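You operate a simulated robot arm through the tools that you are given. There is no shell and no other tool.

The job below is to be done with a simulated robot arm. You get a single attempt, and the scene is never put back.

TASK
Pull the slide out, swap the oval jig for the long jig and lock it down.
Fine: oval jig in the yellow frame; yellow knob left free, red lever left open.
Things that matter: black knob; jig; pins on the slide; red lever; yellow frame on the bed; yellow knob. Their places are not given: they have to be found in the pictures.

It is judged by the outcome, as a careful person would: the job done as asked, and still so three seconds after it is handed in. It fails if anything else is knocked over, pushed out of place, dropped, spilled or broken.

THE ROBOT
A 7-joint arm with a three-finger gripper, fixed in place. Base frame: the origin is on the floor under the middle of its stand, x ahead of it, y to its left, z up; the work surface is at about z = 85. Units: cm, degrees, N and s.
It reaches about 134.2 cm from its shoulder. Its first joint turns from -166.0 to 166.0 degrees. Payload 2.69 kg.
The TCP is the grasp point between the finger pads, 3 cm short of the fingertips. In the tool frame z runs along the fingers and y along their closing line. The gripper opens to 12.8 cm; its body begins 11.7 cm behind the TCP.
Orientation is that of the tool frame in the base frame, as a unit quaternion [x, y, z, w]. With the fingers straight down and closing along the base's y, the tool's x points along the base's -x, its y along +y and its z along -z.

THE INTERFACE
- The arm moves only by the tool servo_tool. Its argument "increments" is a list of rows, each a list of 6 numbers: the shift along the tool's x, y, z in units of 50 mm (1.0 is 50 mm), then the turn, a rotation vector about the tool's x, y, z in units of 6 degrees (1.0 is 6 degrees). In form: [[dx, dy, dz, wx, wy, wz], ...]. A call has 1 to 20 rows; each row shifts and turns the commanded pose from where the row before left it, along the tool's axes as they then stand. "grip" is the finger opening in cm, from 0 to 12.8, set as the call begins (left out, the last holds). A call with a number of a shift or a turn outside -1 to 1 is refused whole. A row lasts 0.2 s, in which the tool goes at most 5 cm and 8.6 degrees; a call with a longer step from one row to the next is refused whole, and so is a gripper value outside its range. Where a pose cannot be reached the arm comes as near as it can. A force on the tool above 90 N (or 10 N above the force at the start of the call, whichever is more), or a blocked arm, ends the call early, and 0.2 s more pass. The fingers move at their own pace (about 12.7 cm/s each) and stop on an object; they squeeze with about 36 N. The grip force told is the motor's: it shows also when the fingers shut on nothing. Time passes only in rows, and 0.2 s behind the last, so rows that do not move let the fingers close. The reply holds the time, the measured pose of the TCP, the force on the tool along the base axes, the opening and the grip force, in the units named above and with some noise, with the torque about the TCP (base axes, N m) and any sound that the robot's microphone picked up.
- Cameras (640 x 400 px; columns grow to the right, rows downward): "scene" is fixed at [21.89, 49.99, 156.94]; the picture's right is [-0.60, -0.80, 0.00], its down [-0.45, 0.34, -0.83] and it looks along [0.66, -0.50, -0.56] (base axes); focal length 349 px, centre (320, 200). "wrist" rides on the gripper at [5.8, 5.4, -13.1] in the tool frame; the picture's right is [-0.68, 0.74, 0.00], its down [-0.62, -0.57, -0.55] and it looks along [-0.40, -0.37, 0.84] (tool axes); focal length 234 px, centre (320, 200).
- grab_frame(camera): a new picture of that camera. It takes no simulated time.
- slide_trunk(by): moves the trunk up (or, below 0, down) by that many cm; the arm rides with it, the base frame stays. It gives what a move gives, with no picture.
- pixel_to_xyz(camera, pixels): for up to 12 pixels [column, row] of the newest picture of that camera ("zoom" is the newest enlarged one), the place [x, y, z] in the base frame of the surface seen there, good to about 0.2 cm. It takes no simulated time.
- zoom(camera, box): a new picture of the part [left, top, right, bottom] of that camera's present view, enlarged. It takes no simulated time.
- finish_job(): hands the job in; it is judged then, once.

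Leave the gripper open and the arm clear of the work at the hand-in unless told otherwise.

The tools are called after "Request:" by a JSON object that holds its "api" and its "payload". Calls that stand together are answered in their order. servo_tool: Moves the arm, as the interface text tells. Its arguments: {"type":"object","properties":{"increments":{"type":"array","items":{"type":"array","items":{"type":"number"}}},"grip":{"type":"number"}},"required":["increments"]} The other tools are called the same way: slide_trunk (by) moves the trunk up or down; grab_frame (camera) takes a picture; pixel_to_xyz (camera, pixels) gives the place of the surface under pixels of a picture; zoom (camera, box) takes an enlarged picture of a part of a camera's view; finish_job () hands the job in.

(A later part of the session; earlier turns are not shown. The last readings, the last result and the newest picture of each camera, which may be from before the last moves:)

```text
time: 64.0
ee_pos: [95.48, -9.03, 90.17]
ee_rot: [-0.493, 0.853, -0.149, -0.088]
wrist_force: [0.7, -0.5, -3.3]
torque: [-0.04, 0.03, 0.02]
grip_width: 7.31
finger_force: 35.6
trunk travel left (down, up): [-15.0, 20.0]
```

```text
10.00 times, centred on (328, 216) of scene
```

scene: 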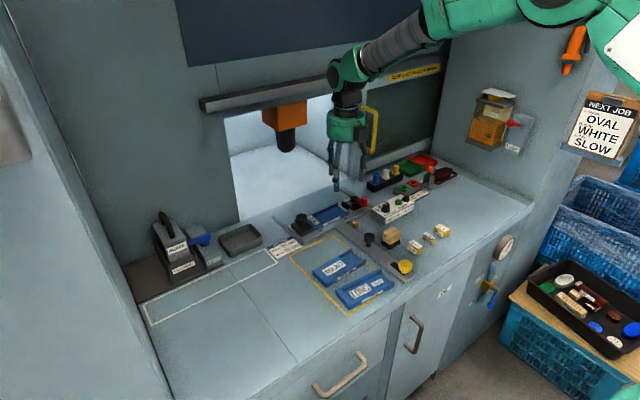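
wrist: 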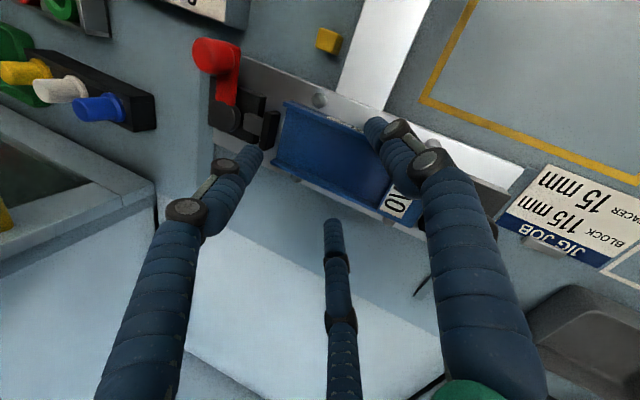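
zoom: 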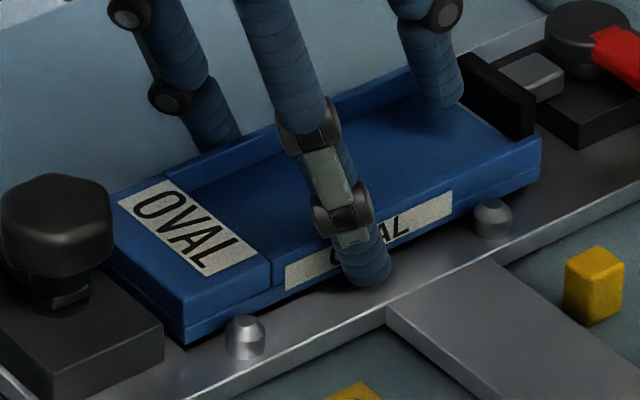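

The jig is starting to lift (−3.3 N, its weight). I keep lifting very gently.

Request:
{"api": "servo_tool", "payload": {"increments": [[0.006, -0.0034, -0.0188, 0, 0, 0], [0.006, -0.0034, -0.0188, 0, 0, 0], [0.006, -0.0034, -0.0188, 0, 0, 0], [0.006, -0.0034, -0.0188, 0, 0, 0], [0, 0, 0, 0, 0, 0]], "grip": 5}}

Request:
{"api": "zoom", "payload": {"camera": "scene", "box": [296, 196, 360, 236]}}

```text
time: 65.2
ee_pos: [95.52, -9.0, 90.66]
ee_rot: [-0.493, 0.853, -0.149, -0.089]
wrist_force: [0.3, -0.5, -2.3]
torque: [-0.05, 0.02, -0.03]
grip_width: 7.31
finger_force: 35.8
trunk travel left (down, up): [-15.0, 20.0]
```

```text
10.00 times, centred on (328, 216) of scene
```

zoom: 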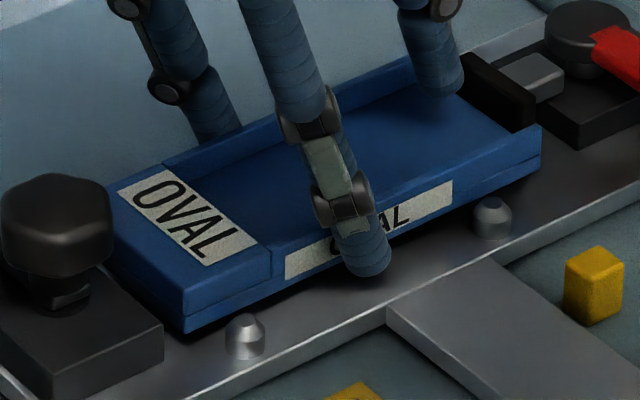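

The whole jig rises evenly. I continue slowly, 1.2 cm more.

Request:
{"api": "servo_tool", "payload": {"increments": [[0.009, -0.005, -0.028, 0, 0, 0], [0.009, -0.005, -0.028, 0, 0, 0], [0.009, -0.005, -0.028, 0, 0, 0], [0.009, -0.005, -0.028, 0, 0, 0], [0.009, -0.005, -0.028, 0, 0, 0], [0.009, -0.005, -0.028, 0, 0, 0], [0.009, -0.005, -0.028, 0, 0, 0], [0.009, -0.005, -0.028, 0, 0, 0], [0, 0, 0, 0, 0, 0]], "grip": 5}}

Request:
{"api": "zoom", "payload": {"camera": "scene", "box": [290, 186, 362, 236]}}

Request:
{"api": "grab_frame", "payload": {"camera": "wrist"}}

```text
time: 67.2
ee_pos: [95.49, -9.05, 91.78]
ee_rot: [-0.493, 0.853, -0.149, -0.088]
wrist_force: [-0.1, -0.5, -3.0]
torque: [-0.03, 0.0, 0.0]
grip_width: 7.29
finger_force: 36.2
trunk travel left (down, up): [-15.0, 20.0]
```

```text
8.00 times, centred on (326, 211) of scene
```

zoom: 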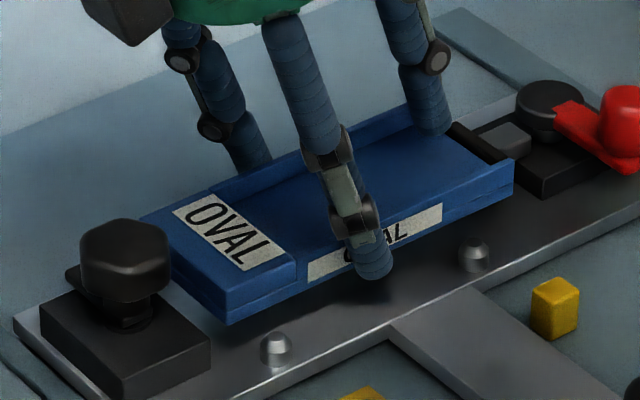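

```text
taken
```

wrist: 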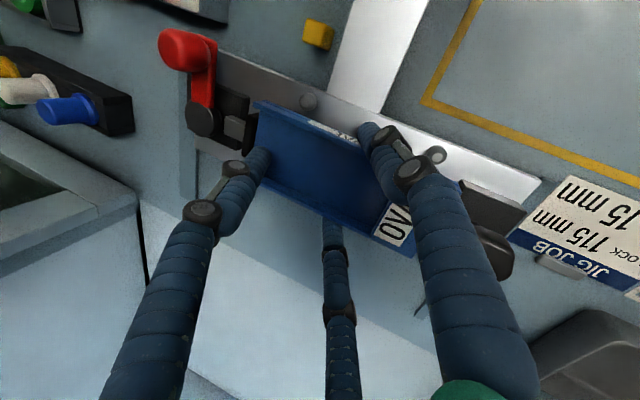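

Lifted clear of the pins, level. I measure the jig's place relative to the hand.

Request:
{"api": "pixel_to_xyz", "payload": {"camera": "zoom", "pixels": [[225, 292], [150, 222], [292, 262], [508, 168], [412, 108], [505, 195], [225, 318], [160, 235], [245, 280], [440, 130], [460, 205], [300, 255]]}}

Request:
{"api": "zoom", "payload": {"camera": "wrist", "box": [220, 80, 460, 260]}}

Request:
{"api": "pixel_to_xyz", "payload": {"camera": "zoom", "pixels": [[110, 75], [125, 65], [375, 345], [440, 370], [95, 160], [120, 180], [300, 290], [200, 110], [405, 350]]}}

```text
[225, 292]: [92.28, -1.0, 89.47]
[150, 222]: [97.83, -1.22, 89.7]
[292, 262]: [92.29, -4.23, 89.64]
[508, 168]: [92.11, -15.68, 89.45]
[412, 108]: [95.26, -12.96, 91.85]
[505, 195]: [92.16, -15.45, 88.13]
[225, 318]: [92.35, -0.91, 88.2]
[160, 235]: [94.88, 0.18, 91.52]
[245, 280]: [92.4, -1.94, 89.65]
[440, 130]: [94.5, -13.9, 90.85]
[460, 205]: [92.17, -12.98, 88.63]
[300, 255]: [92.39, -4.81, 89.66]
```

```text
2.22 times, centred on (340, 170) of wrist
```

zoom: 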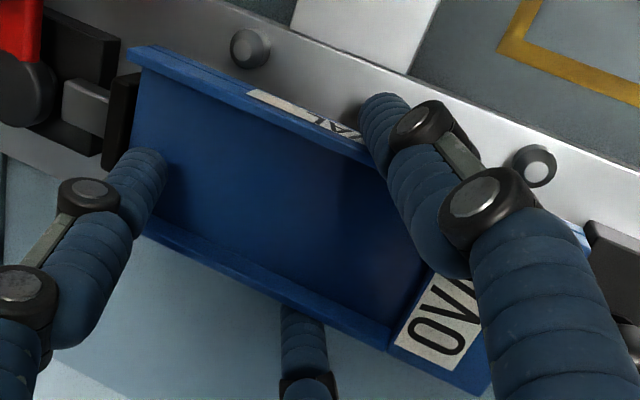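

```text
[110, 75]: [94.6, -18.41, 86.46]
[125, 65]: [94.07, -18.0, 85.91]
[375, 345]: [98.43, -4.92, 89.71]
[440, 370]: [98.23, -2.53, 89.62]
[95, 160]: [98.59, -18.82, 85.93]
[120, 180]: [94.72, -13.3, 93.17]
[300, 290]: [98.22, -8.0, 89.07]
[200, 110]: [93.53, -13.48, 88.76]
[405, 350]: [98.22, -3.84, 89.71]
```

The jig is 14.7 long, centre about (95.3, −8.3), bottom 4.0 below TCP height. I lift 6 cm slowly to clear the black knob.

Request:
{"api": "servo_tool", "payload": {"increments": [[0.012, -0.007, -0.038, 0, 0, 0], [0.0184, -0.0106, -0.0583, 0, 0, 0], [0.0184, -0.0106, -0.0583, 0, 0, 0], [0.0184, -0.0106, -0.0583, 0, 0, 0], [0.0184, -0.0106, -0.0583, 0, 0, 0], [0.0184, -0.0106, -0.0583, 0, 0, 0], [0.0184, -0.0106, -0.0583, 0, 0, 0], [0.0184, -0.0106, -0.0583, 0, 0, 0], [0.0184, -0.0106, -0.0583, 0, 0, 0], [0.0184, -0.0106, -0.0583, 0, 0, 0], [0.0184, -0.0106, -0.0583, 0, 0, 0], [0.0184, -0.0106, -0.0583, 0, 0, 0], [0.0184, -0.0106, -0.0583, 0, 0, 0], [0.0184, -0.0106, -0.0583, 0, 0, 0], [0.0184, -0.0106, -0.0583, 0, 0, 0], [0.0184, -0.0106, -0.0583, 0, 0, 0], [0.0184, -0.0106, -0.0583, 0, 0, 0], [0.0184, -0.0106, -0.0583, 0, 0, 0], [0.012, -0.007, -0.038, 0, 0, 0], [0, 0, 0, 0, 0, 0]], "grip": 5}}

Request:
{"api": "grab_frame", "payload": {"camera": "scene"}}

```text
time: 71.4
ee_pos: [95.46, -8.96, 97.37]
ee_rot: [-0.493, 0.852, -0.149, -0.088]
wrist_force: [0.1, -0.1, -2.5]
torque: [-0.04, -0.02, 0.0]
grip_width: 7.28
finger_force: 36.0
trunk travel left (down, up): [-15.0, 20.0]
```

```text
taken
```

scene: 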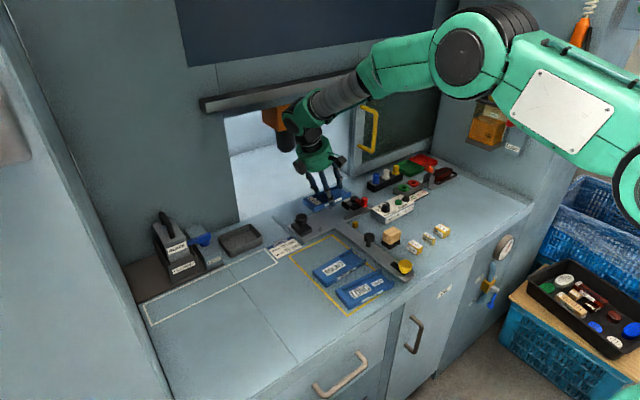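

Bottom of the jig is now ~2 cm above the knob's top. I carry it to above the free strip of the yellow frame (TCP about (84.5, 2.3)).

Request:
{"api": "servo_tool", "payload": {"increments": [[-0.026, 0.105, -0.0275, 0, 0, 0], [-0.0526, 0.2103, -0.0549, 0, 0, 0], [-0.0526, 0.2103, -0.0549, 0, 0, 0], [-0.0526, 0.2103, -0.0549, 0, 0, 0], [-0.0526, 0.2103, -0.0549, 0, 0, 0], [-0.0526, 0.2103, -0.0549, 0, 0, 0], [-0.0526, 0.2103, -0.0549, 0, 0, 0], [-0.0526, 0.2103, -0.0549, 0, 0, 0], [-0.0526, 0.2103, -0.0549, 0, 0, 0], [-0.0526, 0.2103, -0.0549, 0, 0, 0], [-0.0526, 0.2103, -0.0549, 0, 0, 0], [-0.0526, 0.2103, -0.0549, 0, 0, 0], [-0.0526, 0.2103, -0.0549, 0, 0, 0], [-0.0526, 0.2103, -0.0549, 0, 0, 0], [-0.026, 0.105, -0.0275, 0, 0, 0], [0, 0, 0, 0, 0, 0]], "grip": 5}}

Request:
{"api": "grab_frame", "payload": {"camera": "scene"}}

Request:
{"api": "grab_frame", "payload": {"camera": "wrist"}}

```text
time: 74.8
ee_pos: [84.51, 2.22, 97.56]
ee_rot: [-0.493, 0.852, -0.15, -0.089]
wrist_force: [0.0, -0.2, -2.1]
torque: [-0.06, 0.0, 0.04]
grip_width: 7.29
finger_force: 35.8
trunk travel left (down, up): [-15.0, 20.0]
```

```text
taken
```

scene: 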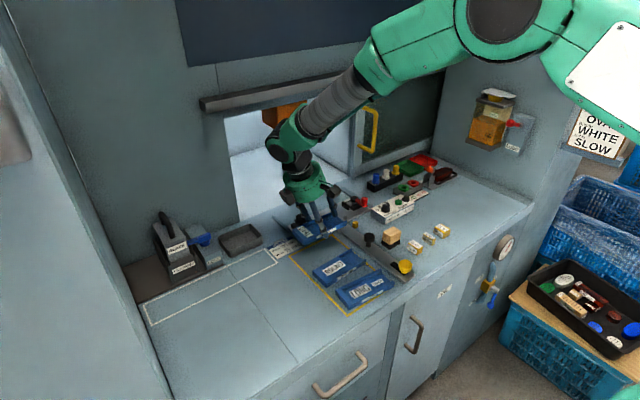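

```text
taken
```

wrist: 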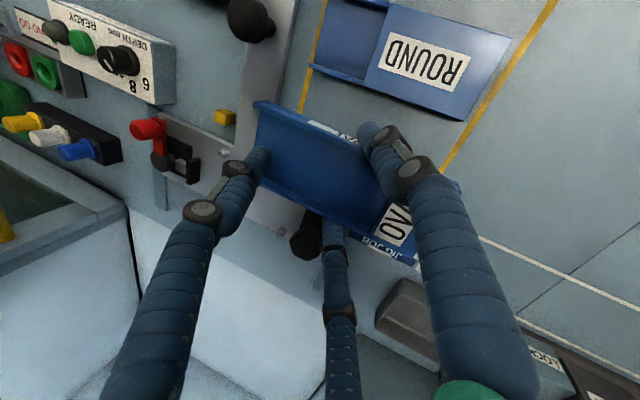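

Over the frame. I check the frame's far line and the jig's edges before lowering.

Request:
{"api": "zoom", "payload": {"camera": "scene", "box": [276, 206, 388, 276]}}

Request:
{"api": "pixel_to_xyz", "payload": {"camera": "zoom", "pixels": [[80, 285], [95, 275], [175, 345], [160, 330], [145, 185], [390, 90], [95, 145], [300, 50], [210, 335], [360, 235], [370, 250], [440, 245]]}}

```text
5.71 times, centred on (332, 241) of scene
```

zoom: 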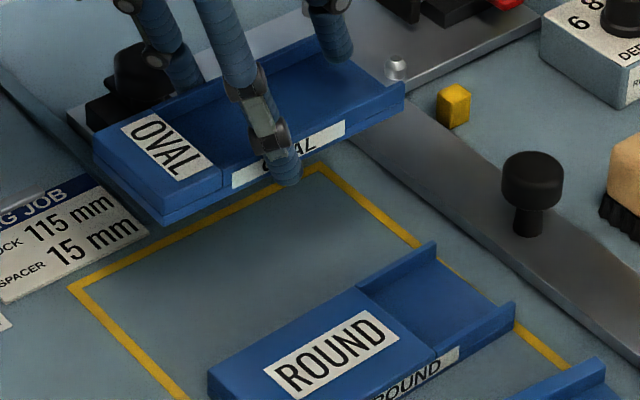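

```text
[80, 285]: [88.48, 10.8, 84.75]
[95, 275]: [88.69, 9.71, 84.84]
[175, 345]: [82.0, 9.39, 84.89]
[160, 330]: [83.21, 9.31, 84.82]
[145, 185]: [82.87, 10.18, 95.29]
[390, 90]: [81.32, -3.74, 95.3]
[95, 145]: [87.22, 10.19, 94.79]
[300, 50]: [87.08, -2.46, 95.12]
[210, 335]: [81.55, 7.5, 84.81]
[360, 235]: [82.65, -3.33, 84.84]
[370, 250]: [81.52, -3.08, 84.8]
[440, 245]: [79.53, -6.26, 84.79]
```

Request:
{"api": "pixel_to_xyz", "payload": {"camera": "zoom", "pixels": [[130, 344], [100, 314], [370, 206], [400, 231], [540, 345], [190, 226], [120, 262], [282, 181], [318, 165], [73, 288]]}}

```text
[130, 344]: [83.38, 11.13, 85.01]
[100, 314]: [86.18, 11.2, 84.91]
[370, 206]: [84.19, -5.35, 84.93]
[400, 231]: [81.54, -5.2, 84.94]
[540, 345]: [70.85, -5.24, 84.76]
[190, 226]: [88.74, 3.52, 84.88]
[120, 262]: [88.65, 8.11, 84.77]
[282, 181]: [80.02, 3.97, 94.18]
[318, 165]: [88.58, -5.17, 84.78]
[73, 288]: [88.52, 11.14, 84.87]
```

Frame inside is x<88.3, y −5.0 to 10.9; the jig will lie at x 81.5–87.7, y −4.4–10.3. I lower it to about 0.25 cm above the bed.

Request:
{"api": "servo_tool", "payload": {"increments": [[-0.0438, 0.0205, 0.1325, 0, 0, 0], [-0.0438, 0.0205, 0.1325, 0, 0, 0], [-0.0438, 0.0205, 0.1325, 0, 0, 0], [-0.0438, 0.0205, 0.1325, 0, 0, 0], [-0.0438, 0.0205, 0.1325, 0, 0, 0], [-0.0438, 0.0205, 0.1325, 0, 0, 0], [-0.0438, 0.0205, 0.1325, 0, 0, 0], [-0.0438, 0.0205, 0.1325, 0, 0, 0], [-0.0438, 0.0205, 0.1325, 0, 0, 0], [-0.0438, 0.0205, 0.1325, 0, 0, 0], [-0.0438, 0.0205, 0.1325, 0, 0, 0], [-0.0438, 0.0205, 0.1325, 0, 0, 0], [0, 0, 0, 0, 0, 0]], "grip": 5}}

Request:
{"api": "zoom", "payload": {"camera": "scene", "box": [276, 206, 388, 276]}}

Request:
{"api": "pixel_to_xyz", "payload": {"camera": "zoom", "pixels": [[180, 290], [250, 255], [430, 165], [170, 315], [120, 240], [330, 130]]}}

```text
time: 77.6
ee_pos: [84.78, 2.1, 89.03]
ee_rot: [-0.492, 0.853, -0.149, -0.088]
wrist_force: [0.8, 0.0, -2.4]
torque: [-0.04, 0.02, 0.01]
grip_width: 7.3
finger_force: 35.3
trunk travel left (down, up): [-15.0, 20.0]
```

```text
5.71 times, centred on (332, 241) of scene
```

zoom: 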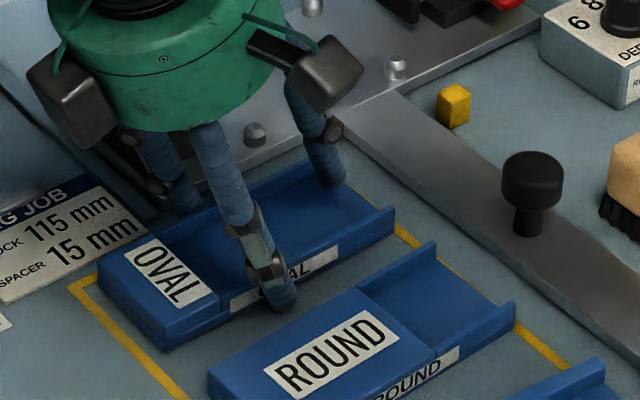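

```text
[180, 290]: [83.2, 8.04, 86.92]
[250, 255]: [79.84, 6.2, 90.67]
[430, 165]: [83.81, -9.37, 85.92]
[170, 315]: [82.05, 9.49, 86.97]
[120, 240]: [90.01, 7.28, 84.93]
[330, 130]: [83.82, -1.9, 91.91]
```

The jig's top reads 86.95, about 0.2 above resting height. I lower 0.15 cm more and read the force.

Request:
{"api": "servo_tool", "payload": {"increments": [[-0.0089, 0.0051, 0.0282, 0, 0, 0], [0, 0, 0, 0, 0, 0]], "grip": 5}}

```text
time: 78.2
ee_pos: [84.92, 2.16, 88.97]
ee_rot: [-0.493, 0.853, -0.15, -0.089]
wrist_force: [-0.7, -0.5, -2.6]
torque: [-0.06, 0.01, -0.03]
grip_width: 7.31
finger_force: 35.6
trunk travel left (down, up): [-15.0, 20.0]
```

Request:
{"api": "servo_tool", "payload": {"increments": [[-0.006, 0.0034, 0.0188, 0, 0, 0], [0, 0, 0, 0, 0, 0]], "grip": 5}}

```text
time: 78.8
ee_pos: [84.67, 2.2, 88.75]
ee_rot: [-0.493, 0.852, -0.15, -0.088]
wrist_force: [0.5, -0.5, -3.4]
torque: [-0.05, 0.01, -0.01]
grip_width: 7.28
finger_force: 35.8
trunk travel left (down, up): [-15.0, 20.0]
```

Request:
{"api": "servo_tool", "payload": {"increments": [[-0.006, 0.0034, 0.0188, 0, 0, 0], [0, 0, 0, 0, 0, 0]], "grip": 5}}

Request:
{"api": "zoom", "payload": {"camera": "scene", "box": [284, 220, 364, 270]}}

Request:
{"api": "pixel_to_xyz", "payload": {"camera": "zoom", "pixels": [[140, 265], [160, 230], [130, 300], [400, 130]]}}

```text
time: 79.4
ee_pos: [84.81, 2.14, 88.72]
ee_rot: [-0.493, 0.853, -0.149, -0.088]
wrist_force: [-2.0, 1.5, 4.0]
torque: [0.26, 0.07, 0.09]
grip_width: 7.32
finger_force: 36.0
trunk travel left (down, up): [-15.0, 20.0]
```

```text
8.00 times, centred on (324, 245) of scene
```

zoom: 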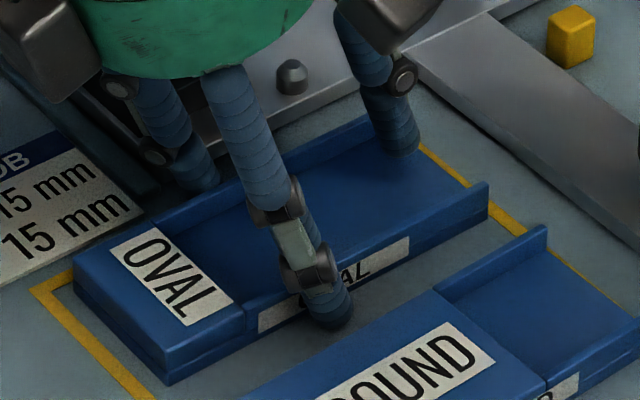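

```text
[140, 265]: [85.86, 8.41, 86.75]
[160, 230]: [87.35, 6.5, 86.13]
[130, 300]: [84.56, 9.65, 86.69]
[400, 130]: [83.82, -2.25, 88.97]
```

The jig rests on the bed (+4 N). I open to 8.2 while rising a touch, then lift straight up.

Request:
{"api": "servo_tool", "payload": {"increments": [[0.006, -0.0034, -0.0188, 0, 0, 0], [0, 0, 0, 0, 0, 0], [0, 0, 0, 0, 0, 0]], "grip": 8.3}}

Request:
{"api": "servo_tool", "payload": {"increments": [[0.06, -0.034, -0.188, 0, 0, 0], [0.06, -0.034, -0.188, 0, 0, 0], [0.12, -0.068, -0.376, 0, 0, 0], [0.12, -0.068, -0.376, 0, 0, 0], [0.12, -0.068, -0.376, 0, 0, 0], [0.12, -0.068, -0.376, 0, 0, 0], [0, 0, 0, 0, 0, 0]], "grip": 8.3}}

Request:
{"api": "zoom", "payload": {"camera": "scene", "box": [270, 210, 400, 310]}}

Request:
{"api": "grab_frame", "payload": {"camera": "wrist"}}

```text
time: 80.2
ee_pos: [84.7, 2.2, 88.85]
ee_rot: [-0.493, 0.853, -0.148, -0.088]
wrist_force: [-0.3, -0.4, -0.2]
torque: [0.0, -0.01, 0.02]
grip_width: 8.27
finger_force: 0.1
trunk travel left (down, up): [-15.0, 20.0]
```

```text
time: 81.8
ee_pos: [84.76, 2.19, 98.82]
ee_rot: [-0.492, 0.853, -0.148, -0.089]
wrist_force: [-0.4, -0.5, 0.9]
torque: [0.01, -0.02, -0.01]
grip_width: 8.31
finger_force: 0.0
trunk travel left (down, up): [-15.0, 20.0]
```

```text
4.00 times, centred on (335, 260) of scene
```

zoom: 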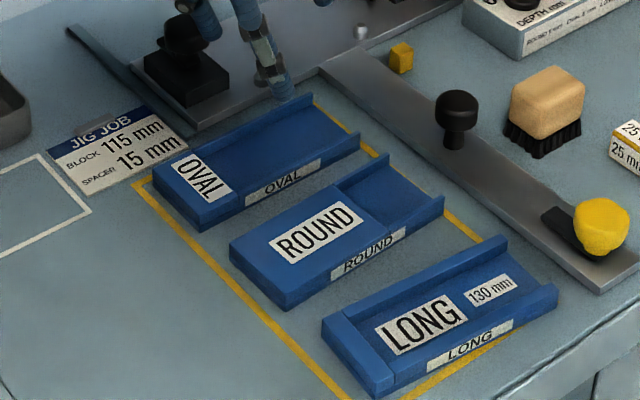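

```text
taken
```

wrist: 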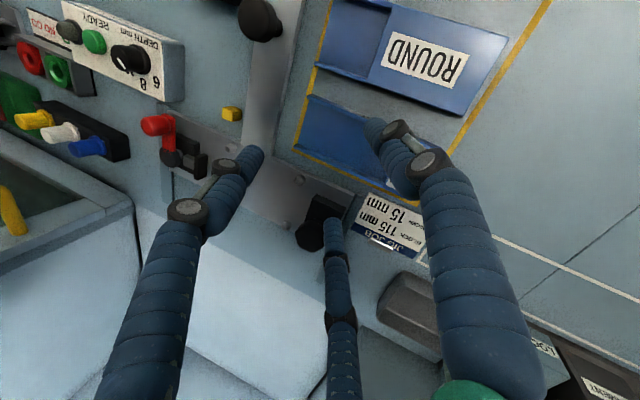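

OVAL lies inside the yellow frame. Now I measure the LONG jig's corners and its yaw.

Request:
{"api": "zoom", "payload": {"camera": "scene", "box": [344, 262, 416, 312]}}

Request:
{"api": "pixel_to_xyz", "payload": {"camera": "zoom", "pixels": [[55, 222], [145, 325], [85, 205], [160, 305], [395, 62], [410, 85], [500, 170], [495, 160], [150, 380], [510, 190], [250, 250], [330, 170]]}}

```text
8.00 times, centred on (380, 287) of scene
```

zoom: 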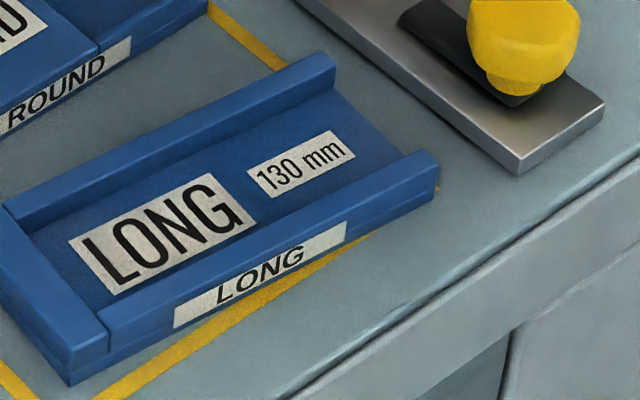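

```text
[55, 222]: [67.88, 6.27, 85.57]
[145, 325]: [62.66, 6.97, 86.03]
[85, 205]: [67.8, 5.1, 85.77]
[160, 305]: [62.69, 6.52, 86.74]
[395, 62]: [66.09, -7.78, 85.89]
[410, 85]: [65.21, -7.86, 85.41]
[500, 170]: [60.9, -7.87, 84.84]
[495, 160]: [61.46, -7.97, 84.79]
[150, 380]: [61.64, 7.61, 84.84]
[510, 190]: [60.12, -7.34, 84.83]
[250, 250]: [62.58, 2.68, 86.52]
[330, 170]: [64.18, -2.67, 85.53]
```

Request:
{"api": "pixel_to_xyz", "payload": {"camera": "zoom", "pixels": [[10, 206], [40, 195], [310, 62], [328, 64], [428, 163], [380, 180], [78, 352], [115, 322], [200, 280], [50, 260], [90, 325], [330, 85]]}}

```text
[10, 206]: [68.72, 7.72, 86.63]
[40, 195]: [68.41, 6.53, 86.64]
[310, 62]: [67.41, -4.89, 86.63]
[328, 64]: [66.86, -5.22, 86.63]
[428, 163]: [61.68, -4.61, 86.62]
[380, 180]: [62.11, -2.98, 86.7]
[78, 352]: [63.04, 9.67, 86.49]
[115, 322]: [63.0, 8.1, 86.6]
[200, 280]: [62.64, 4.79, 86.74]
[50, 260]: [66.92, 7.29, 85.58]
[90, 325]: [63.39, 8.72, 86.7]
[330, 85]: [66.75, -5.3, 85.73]
```

LONG is turned about 5.2° clockwise, centre about (65.3, 2.2). I move above it and turn the hand by the same 5.2°.

Request:
{"api": "servo_tool", "payload": {"increments": [[0.4258, 0.6548, 0.015, 0, 0, 0], [0.4258, 0.6548, 0.015, 0, 0, 0], [0.4258, 0.6548, 0.015, 0, 0, 0], [0.4258, 0.6548, 0.015, 0, 0, 0], [0.4258, 0.6548, 0.015, 0, 0, 0], [0, 0, 0, -0.2567, 0.148, 0.814], [0, 0, 0, 0, 0, 0]], "grip": 8.4}}

Request:
{"api": "grab_frame", "payload": {"camera": "wrist"}}

Request:
{"api": "zoom", "payload": {"camera": "scene", "box": [320, 210, 420, 310]}}

```text
time: 83.4
ee_pos: [65.24, 1.17, 98.83]
ee_rot: [-0.454, 0.874, -0.145, -0.096]
wrist_force: [0.2, -1.2, 0.8]
torque: [-0.05, 0.05, 0.02]
grip_width: 8.41
finger_force: 0.0
trunk travel left (down, up): [-15.0, 20.0]
```

```text
taken
```

wrist: 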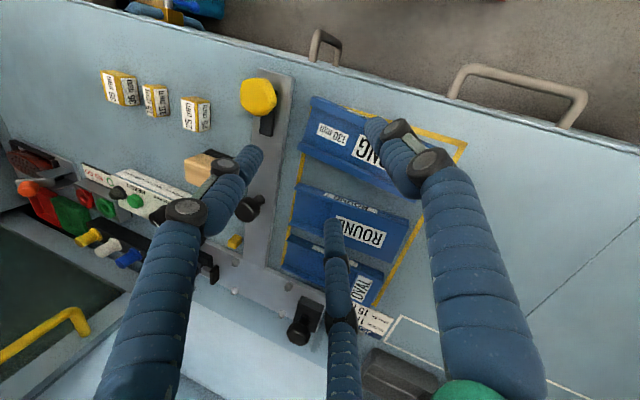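

```text
4.00 times, centred on (370, 260) of scene
```

zoom: 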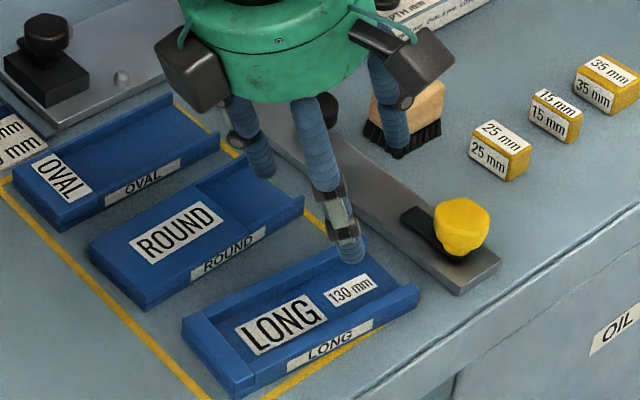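

I refine the LONG jig's edges from the wrist camera.

Request:
{"api": "zoom", "payload": {"camera": "wrist", "box": [280, 80, 480, 205]}}

Request:
{"api": "pixel_to_xyz", "payload": {"camera": "zoom", "pixels": [[102, 55], [250, 105], [62, 205], [70, 225], [270, 300], [80, 180], [180, 85], [400, 350], [440, 180], [200, 275], [330, 325], [90, 70]]}}

```text
3.20 times, centred on (380, 142) of wrist
```

zoom: 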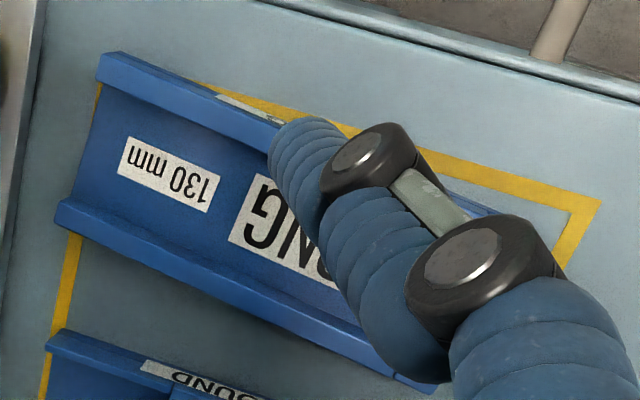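

```text
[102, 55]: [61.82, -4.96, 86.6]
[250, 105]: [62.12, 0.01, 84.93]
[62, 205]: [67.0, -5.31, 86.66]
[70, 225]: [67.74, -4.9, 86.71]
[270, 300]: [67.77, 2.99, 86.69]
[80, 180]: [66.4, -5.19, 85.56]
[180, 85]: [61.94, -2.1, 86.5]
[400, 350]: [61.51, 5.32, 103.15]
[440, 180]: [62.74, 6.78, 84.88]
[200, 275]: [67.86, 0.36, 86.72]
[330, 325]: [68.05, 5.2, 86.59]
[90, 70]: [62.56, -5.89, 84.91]
```

The estimate holds: centre (65.35, 2.2). I lower straight to z≈91.

Request:
{"api": "servo_tool", "payload": {"increments": [[-0.1155, 0.0667, 0.3665, 0, 0, 0], [-0.1155, 0.0667, 0.3665, 0, 0, 0], [-0.1155, 0.0667, 0.3665, 0, 0, 0], [-0.1155, 0.0667, 0.3665, 0, 0, 0], [0, 0, 0, 0, 0, 0]], "grip": 8.4}}

Request:
{"api": "zoom", "payload": {"camera": "wrist", "box": [220, 60, 460, 260]}}

Request:
{"api": "zoom", "payload": {"camera": "scene", "box": [330, 235, 420, 305]}}

```text
time: 84.6
ee_pos: [65.29, 1.12, 91.06]
ee_rot: [-0.454, 0.874, -0.145, -0.095]
wrist_force: [-0.4, -0.4, -0.7]
torque: [-0.06, 0.06, -0.01]
grip_width: 8.39
finger_force: 0.1
trunk travel left (down, up): [-15.0, 20.0]
```

```text
2.00 times, centred on (340, 160) of wrist
```

zoom: 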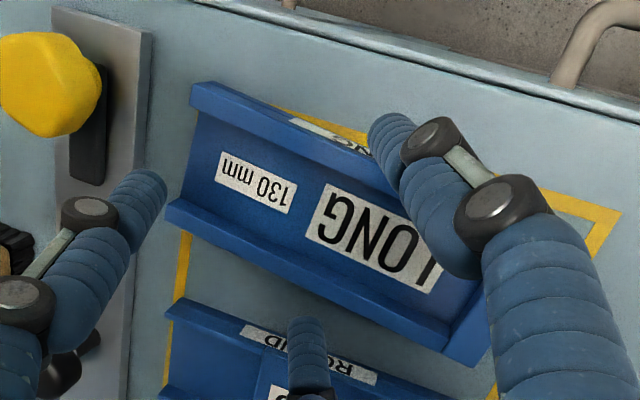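

```text
5.71 times, centred on (375, 270) of scene
```

zoom: 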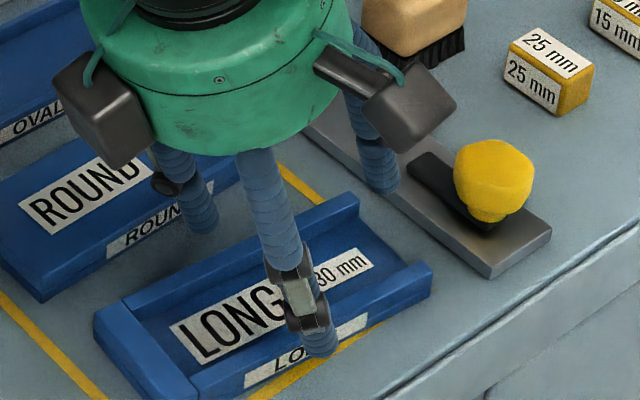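

The fingers straddle LONG with clearance from ROUND. I lower the last 2.1 cm.

Request:
{"api": "servo_tool", "payload": {"increments": [[-0.0622, 0.0359, 0.1973, 0, 0, 0], [-0.0622, 0.0359, 0.1973, 0, 0, 0], [0, 0, 0, 0, 0, 0]], "grip": 8.4}}

Request:
{"api": "zoom", "payload": {"camera": "wrist", "box": [220, 60, 460, 260]}}

```text
time: 85.4
ee_pos: [65.45, 0.99, 88.97]
ee_rot: [-0.454, 0.874, -0.144, -0.095]
wrist_force: [0.3, 0.5, 1.2]
torque: [-0.01, 0.02, -0.02]
grip_width: 8.41
finger_force: 0.1
trunk travel left (down, up): [-15.0, 20.0]
```

```text
2.00 times, centred on (340, 160) of wrist
```

zoom: 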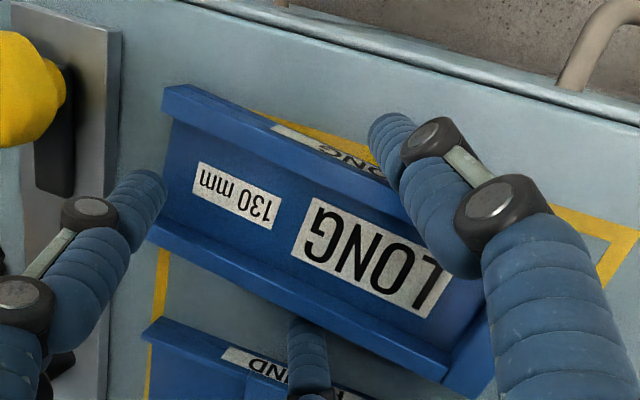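

Positioned. I close on LONG.

Request:
{"api": "servo_tool", "payload": {"increments": [[0, 0, 0, 0, 0, 0], [0, 0, 0, 0, 0, 0], [0, 0, 0, 0, 0, 0], [0, 0, 0, 0, 0, 0]], "grip": 7}}

Request:
{"api": "zoom", "payload": {"camera": "wrist", "box": [220, 60, 460, 260]}}

Request:
{"api": "zoom", "payload": {"camera": "scene", "box": [330, 235, 420, 305]}}

```text
time: 86.4
ee_pos: [65.28, 1.17, 89.03]
ee_rot: [-0.454, 0.874, -0.145, -0.095]
wrist_force: [-1.5, 2.4, 2.1]
torque: [-0.05, 0.02, -0.01]
grip_width: 7.32
finger_force: 36.4
trunk travel left (down, up): [-15.0, 20.0]
```

```text
2.00 times, centred on (340, 160) of wrist
```

zoom: 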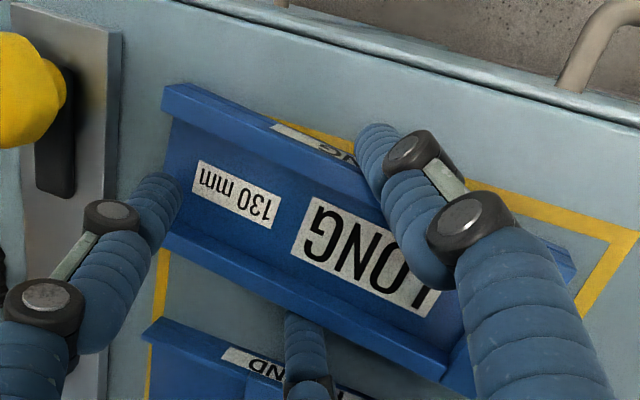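

```text
5.71 times, centred on (375, 270) of scene
```

zoom: 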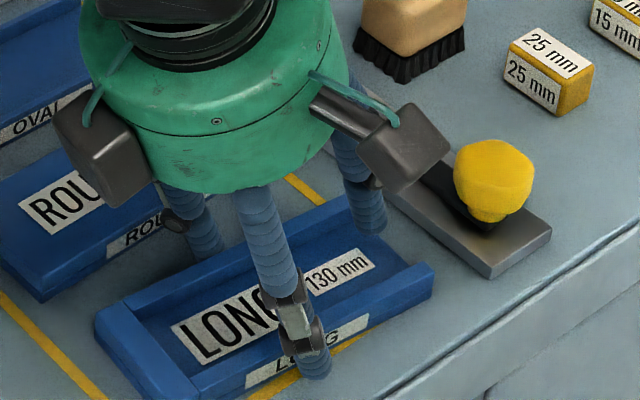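

Gripped (7.32, 36 N). I lift very slowly, 0.8 cm.

Request:
{"api": "servo_tool", "payload": {"increments": [[0.0059, -0.0034, -0.0188, 0, 0, 0], [0.0059, -0.0034, -0.0188, 0, 0, 0], [0.0059, -0.0034, -0.0188, 0, 0, 0], [0.0059, -0.0034, -0.0188, 0, 0, 0], [0.0059, -0.0034, -0.0188, 0, 0, 0], [0.0059, -0.0034, -0.0188, 0, 0, 0], [0.0059, -0.0034, -0.0188, 0, 0, 0], [0.0059, -0.0034, -0.0188, 0, 0, 0], [0, 0, 0, 0, 0, 0]], "grip": 5}}

Request:
{"api": "zoom", "payload": {"camera": "scene", "box": [330, 235, 420, 305]}}

```text
time: 88.4
ee_pos: [65.39, 0.93, 89.58]
ee_rot: [-0.454, 0.874, -0.145, -0.095]
wrist_force: [-0.9, -0.6, -2.2]
torque: [-0.06, 0.0, 0.04]
grip_width: 7.31
finger_force: 35.9
trunk travel left (down, up): [-15.0, 20.0]
```

```text
5.71 times, centred on (375, 270) of scene
```

zoom: 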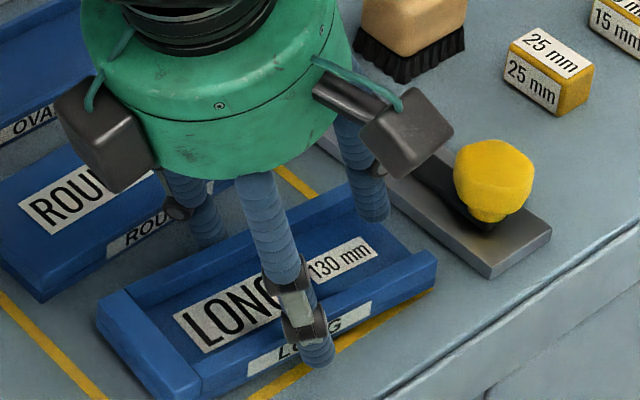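

It lifts level. I continue up slowly.

Request:
{"api": "servo_tool", "payload": {"increments": [[0.009, -0.005, -0.028, 0, 0, 0], [0.0118, -0.0068, -0.0376, 0, 0, 0], [0.0178, -0.0103, -0.0564, 0, 0, 0], [0.0178, -0.0103, -0.0564, 0, 0, 0], [0.0178, -0.0103, -0.0564, 0, 0, 0], [0.0178, -0.0103, -0.0564, 0, 0, 0], [0.0178, -0.0103, -0.0564, 0, 0, 0], [0.0178, -0.0103, -0.0564, 0, 0, 0], [0.0178, -0.0103, -0.0564, 0, 0, 0], [0.0178, -0.0103, -0.0564, 0, 0, 0], [0.0178, -0.0103, -0.0564, 0, 0, 0], [0.0178, -0.0103, -0.0564, 0, 0, 0], [0.0178, -0.0103, -0.0564, 0, 0, 0], [0.0178, -0.0103, -0.0564, 0, 0, 0], [0.0178, -0.0103, -0.0564, 0, 0, 0], [0.0178, -0.0103, -0.0564, 0, 0, 0], [0.0178, -0.0103, -0.0564, 0, 0, 0], [0.0178, -0.0103, -0.0564, 0, 0, 0], [0.0178, -0.0103, -0.0564, 0, 0, 0], [0, 0, 0, 0, 0, 0]], "grip": 5}}

Request:
{"api": "servo_tool", "payload": {"increments": [[0.0178, -0.0103, -0.0564, 0, 0, 0], [0.0178, -0.0103, -0.0564, 0, 0, 0], [0.0178, -0.0103, -0.0564, 0, 0, 0], [0.0178, -0.0103, -0.0564, 0, 0, 0], [0.0178, -0.0103, -0.0564, 0, 0, 0], [0.0178, -0.0103, -0.0564, 0, 0, 0], [0.0178, -0.0103, -0.0564, 0, 0, 0], [0.0178, -0.0103, -0.0564, 0, 0, 0], [0.0178, -0.0103, -0.0564, 0, 0, 0], [0, 0, 0, 0, 0, 0]], "grip": 5}}

Request:
{"api": "grab_frame", "payload": {"camera": "scene"}}

Request:
{"api": "grab_frame", "payload": {"camera": "wrist"}}

```text
time: 92.6
ee_pos: [65.2, 1.04, 95.12]
ee_rot: [-0.454, 0.874, -0.144, -0.095]
wrist_force: [-0.2, 0.1, -1.0]
torque: [-0.08, -0.06, 0.01]
grip_width: 7.33
finger_force: 36.1
trunk travel left (down, up): [-15.0, 20.0]
```

```text
time: 94.8
ee_pos: [65.21, 0.99, 97.88]
ee_rot: [-0.453, 0.874, -0.145, -0.094]
wrist_force: [-0.6, 0.3, -2.8]
torque: [-0.03, -0.01, -0.02]
grip_width: 7.34
finger_force: 35.9
trunk travel left (down, up): [-15.0, 20.0]
```

```text
taken
```

scene: 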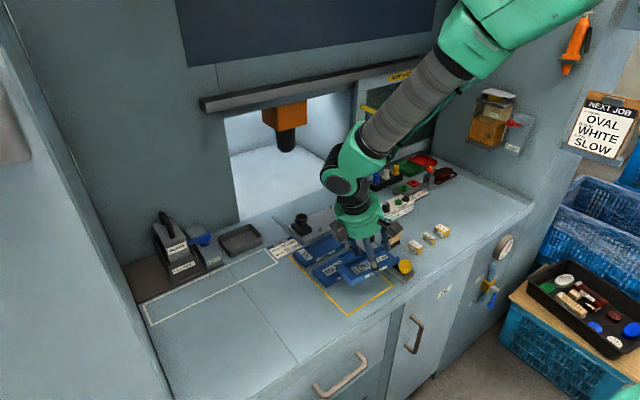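

```text
taken
```

wrist: 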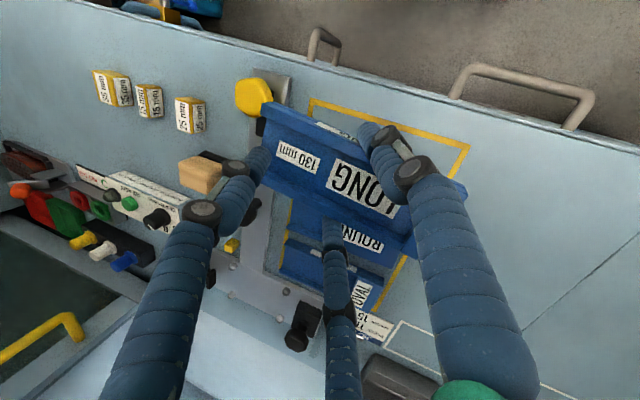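

LONG is up, level. I turn back 5.2° so it aligns with the slide, then measure it in the hand.

Request:
{"api": "servo_tool", "payload": {"increments": [[0, 0, 0, 0.0642, -0.037, -0.2035], [0, 0, 0, 0.0642, -0.037, -0.2035], [0, 0, 0, 0.0642, -0.037, -0.2035], [0, 0, 0, 0.0642, -0.037, -0.2035], [0, 0, 0, 0, 0, 0]], "grip": 5}}

Request:
{"api": "zoom", "payload": {"camera": "scene", "box": [326, 236, 406, 286]}}

Request:
{"api": "zoom", "payload": {"camera": "wrist", "box": [240, 80, 480, 260]}}

```text
time: 96.0
ee_pos: [65.14, 0.93, 97.75]
ee_rot: [-0.493, 0.853, -0.149, -0.089]
wrist_force: [0.1, -1.0, -3.3]
torque: [-0.02, 0.01, -0.02]
grip_width: 7.32
finger_force: 36.0
trunk travel left (down, up): [-15.0, 20.0]
```

```text
8.00 times, centred on (366, 261) of scene
```

zoom: 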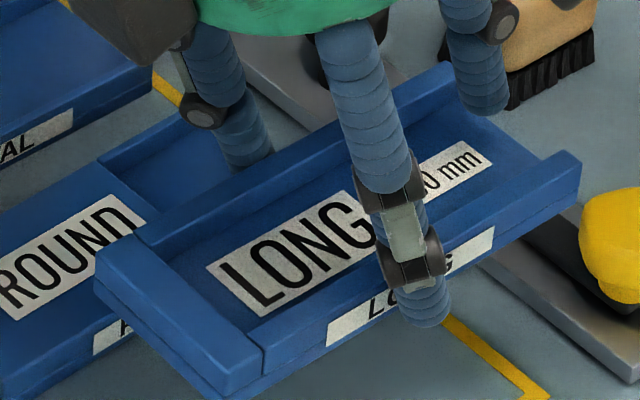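

```text
2.22 times, centred on (360, 170) of wrist
```

zoom: 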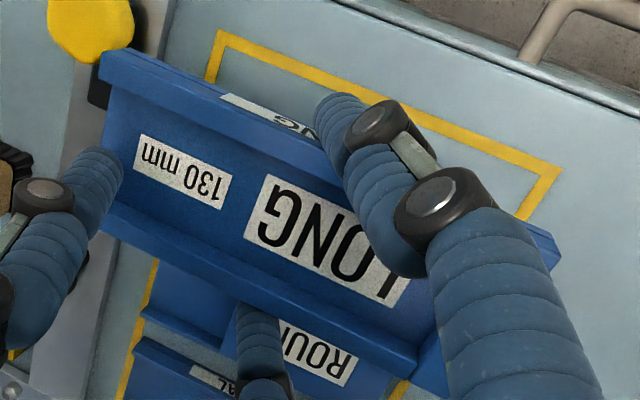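

Request:
{"api": "pixel_to_xyz", "payload": {"camera": "zoom", "pixels": [[103, 55], [160, 85], [545, 240], [95, 215], [110, 228], [250, 298], [410, 365], [425, 380], [215, 115], [300, 315], [555, 255], [150, 240]]}}

Request:
{"api": "zoom", "payload": {"camera": "scene", "box": [326, 236, 406, 286]}}

Request:
{"api": "pixel_to_xyz", "payload": {"camera": "zoom", "pixels": [[100, 250], [130, 235], [225, 385], [262, 355], [300, 330], [575, 158], [520, 195], [440, 72], [150, 225], [300, 148], [570, 190], [240, 375]]}}

```text
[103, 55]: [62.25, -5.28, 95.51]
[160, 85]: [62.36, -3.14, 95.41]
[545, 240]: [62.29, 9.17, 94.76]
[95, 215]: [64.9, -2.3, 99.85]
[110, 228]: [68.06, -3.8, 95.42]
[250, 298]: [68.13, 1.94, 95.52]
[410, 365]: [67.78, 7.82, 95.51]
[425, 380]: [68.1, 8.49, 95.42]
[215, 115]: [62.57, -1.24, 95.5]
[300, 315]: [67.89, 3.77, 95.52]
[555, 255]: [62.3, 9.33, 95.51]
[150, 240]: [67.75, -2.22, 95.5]
```

```text
8.00 times, centred on (366, 261) of scene
```

zoom: 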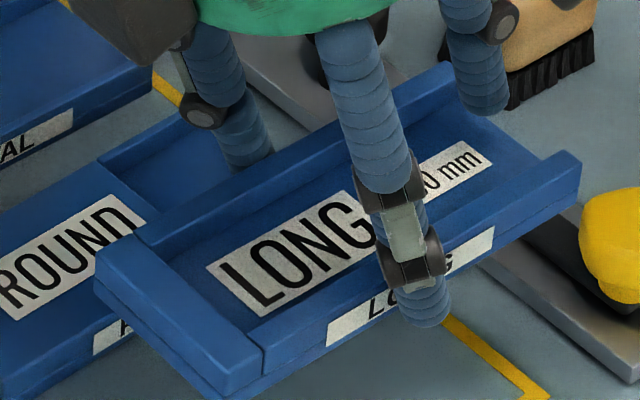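

```text
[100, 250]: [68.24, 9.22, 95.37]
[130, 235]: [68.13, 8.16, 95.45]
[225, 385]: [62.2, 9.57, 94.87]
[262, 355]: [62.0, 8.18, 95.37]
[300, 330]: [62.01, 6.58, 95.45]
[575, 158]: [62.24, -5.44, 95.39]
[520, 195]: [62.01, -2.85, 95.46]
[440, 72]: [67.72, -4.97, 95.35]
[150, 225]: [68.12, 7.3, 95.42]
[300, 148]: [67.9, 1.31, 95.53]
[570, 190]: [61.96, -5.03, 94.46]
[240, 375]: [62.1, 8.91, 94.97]
```

In the hand LONG spans x 62.0–68.15, y −5.35 to 9.5 with no yaw error. Now I measure the empty seat: the four pins and the black block.

Request:
{"api": "zoom", "payload": {"camera": "scene", "box": [284, 194, 364, 244]}}

Request:
{"api": "pixel_to_xyz", "payload": {"camera": "zoom", "pixels": [[238, 202], [358, 280], [430, 100], [552, 180], [300, 290], [260, 250], [205, 220], [545, 100], [585, 125], [525, 75], [430, 105], [358, 270]]}}

```text
8.00 times, centred on (324, 219) of scene
```

zoom: 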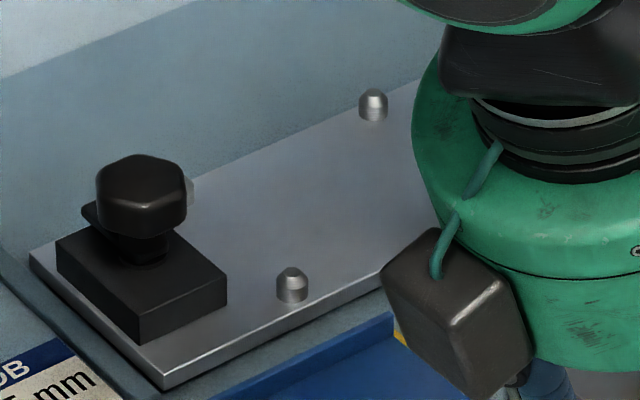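

```text
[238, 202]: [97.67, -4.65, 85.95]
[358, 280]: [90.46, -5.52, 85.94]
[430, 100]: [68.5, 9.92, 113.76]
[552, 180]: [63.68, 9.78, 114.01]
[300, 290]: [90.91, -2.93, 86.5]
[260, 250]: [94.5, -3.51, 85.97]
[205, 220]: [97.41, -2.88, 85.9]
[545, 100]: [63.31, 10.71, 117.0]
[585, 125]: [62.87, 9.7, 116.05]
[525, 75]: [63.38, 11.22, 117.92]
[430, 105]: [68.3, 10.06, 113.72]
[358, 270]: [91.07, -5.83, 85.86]
```

Request:
{"api": "pixel_to_xyz", "payload": {"camera": "zoom", "pixels": [[291, 270], [291, 285], [280, 290], [303, 288], [373, 92], [373, 108], [362, 108], [386, 110], [190, 195], [225, 275], [226, 300], [175, 232]]}}

```text
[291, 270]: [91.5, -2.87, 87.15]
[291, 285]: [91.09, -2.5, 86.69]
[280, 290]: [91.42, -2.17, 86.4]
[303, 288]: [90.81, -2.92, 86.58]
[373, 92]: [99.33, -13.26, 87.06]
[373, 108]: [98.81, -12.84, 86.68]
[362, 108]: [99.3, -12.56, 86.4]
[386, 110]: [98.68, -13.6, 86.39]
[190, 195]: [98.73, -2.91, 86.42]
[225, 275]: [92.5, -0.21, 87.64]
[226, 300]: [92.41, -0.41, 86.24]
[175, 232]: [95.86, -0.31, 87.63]
```

Pins centre on x≈95.4 (gap ≈6.5 for the 6.1-wide jig); the block's face is at y≈−0.35. I carry LONG over the seat, aiming its +y end at y≈−0.75.

Request:
{"api": "servo_tool", "payload": {"increments": [[-0.04, -0.1827, 0.0191, 0, 0, 0], [-0.0798, -0.3654, 0.0382, 0, 0, 0], [-0.0798, -0.3654, 0.0382, 0, 0, 0], [-0.0798, -0.3654, 0.0382, 0, 0, 0], [-0.0798, -0.3654, 0.0382, 0, 0, 0], [-0.0798, -0.3654, 0.0382, 0, 0, 0], [-0.0798, -0.3654, 0.0382, 0, 0, 0], [-0.0798, -0.3654, 0.0382, 0, 0, 0], [-0.0798, -0.3654, 0.0382, 0, 0, 0], [-0.0798, -0.3654, 0.0382, 0, 0, 0], [-0.0798, -0.3654, 0.0382, 0, 0, 0], [-0.0798, -0.3654, 0.0382, 0, 0, 0], [-0.0798, -0.3654, 0.0382, 0, 0, 0], [-0.0798, -0.3654, 0.0382, 0, 0, 0], [-0.0798, -0.3654, 0.0382, 0, 0, 0], [-0.0798, -0.3654, 0.0382, 0, 0, 0], [-0.0798, -0.3654, 0.0382, 0, 0, 0], [-0.04, -0.1827, 0.0191, 0, 0, 0], [0, 0, 0, 0, 0, 0]], "grip": 5}}

Request:
{"api": "grab_frame", "payload": {"camera": "scene"}}

Request:
{"api": "zoom", "payload": {"camera": "scene", "box": [280, 170, 370, 235]}}

```text
time: 100.0
ee_pos: [95.71, -9.06, 97.9]
ee_rot: [-0.492, 0.853, -0.15, -0.087]
wrist_force: [-0.2, -0.8, -2.2]
torque: [-0.04, -0.02, -0.01]
grip_width: 7.28
finger_force: 36.0
trunk travel left (down, up): [-15.0, 20.0]
```

```text
taken
```

scene: 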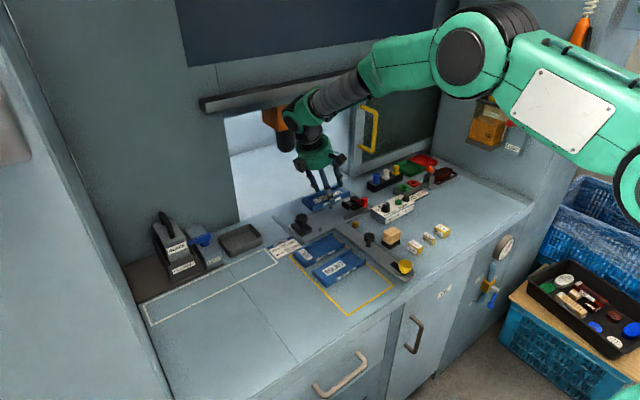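

```text
6.15 times, centred on (325, 202) of scene
```

zoom: 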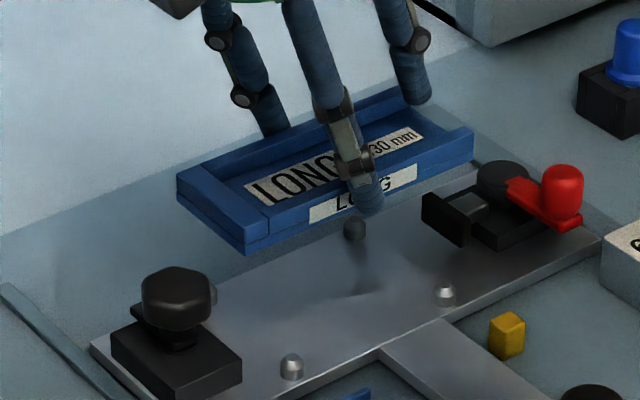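

I measure LONG over the seat.

Request:
{"api": "zoom", "payload": {"camera": "scene", "box": [300, 180, 364, 220]}}

Request:
{"api": "pixel_to_xyz", "payload": {"camera": "zoom", "pixels": [[25, 190], [60, 178], [135, 280], [132, 250], [180, 238], [210, 228], [500, 115], [400, 150], [395, 55], [160, 130], [330, 175], [495, 140]]}}

Request:
{"api": "pixel_to_xyz", "payload": {"camera": "zoom", "pixels": [[140, 258], [120, 245], [90, 220], [40, 195], [500, 105], [480, 118], [145, 290], [140, 300], [100, 250], [30, 215], [250, 215], [450, 128]]}}

```text
10.00 times, centred on (332, 200) of scene
```

zoom: 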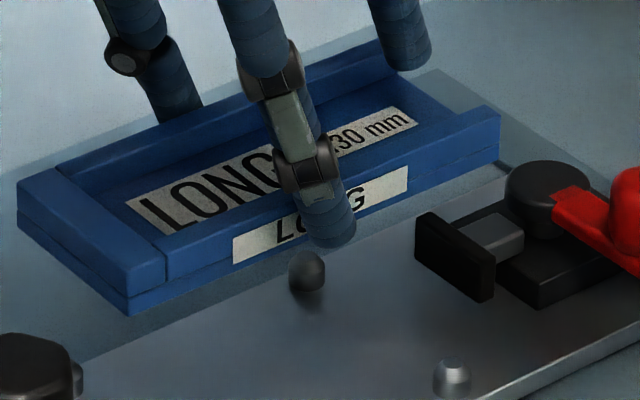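

```text
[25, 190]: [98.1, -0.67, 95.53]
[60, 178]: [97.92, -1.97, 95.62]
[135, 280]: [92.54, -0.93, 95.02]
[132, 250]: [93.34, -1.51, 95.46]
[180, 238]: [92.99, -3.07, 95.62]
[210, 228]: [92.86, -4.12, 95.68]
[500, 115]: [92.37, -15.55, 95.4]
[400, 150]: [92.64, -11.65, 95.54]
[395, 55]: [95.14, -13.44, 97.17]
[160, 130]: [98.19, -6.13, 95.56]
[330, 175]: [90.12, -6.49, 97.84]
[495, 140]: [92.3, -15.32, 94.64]
```

```text
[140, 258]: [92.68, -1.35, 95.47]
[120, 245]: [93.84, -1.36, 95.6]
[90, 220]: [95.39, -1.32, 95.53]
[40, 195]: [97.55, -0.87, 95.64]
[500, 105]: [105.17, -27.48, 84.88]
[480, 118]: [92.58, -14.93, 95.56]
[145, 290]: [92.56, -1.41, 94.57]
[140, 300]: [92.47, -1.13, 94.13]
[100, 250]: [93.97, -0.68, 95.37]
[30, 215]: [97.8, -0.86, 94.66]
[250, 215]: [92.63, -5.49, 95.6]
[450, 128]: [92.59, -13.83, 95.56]
```

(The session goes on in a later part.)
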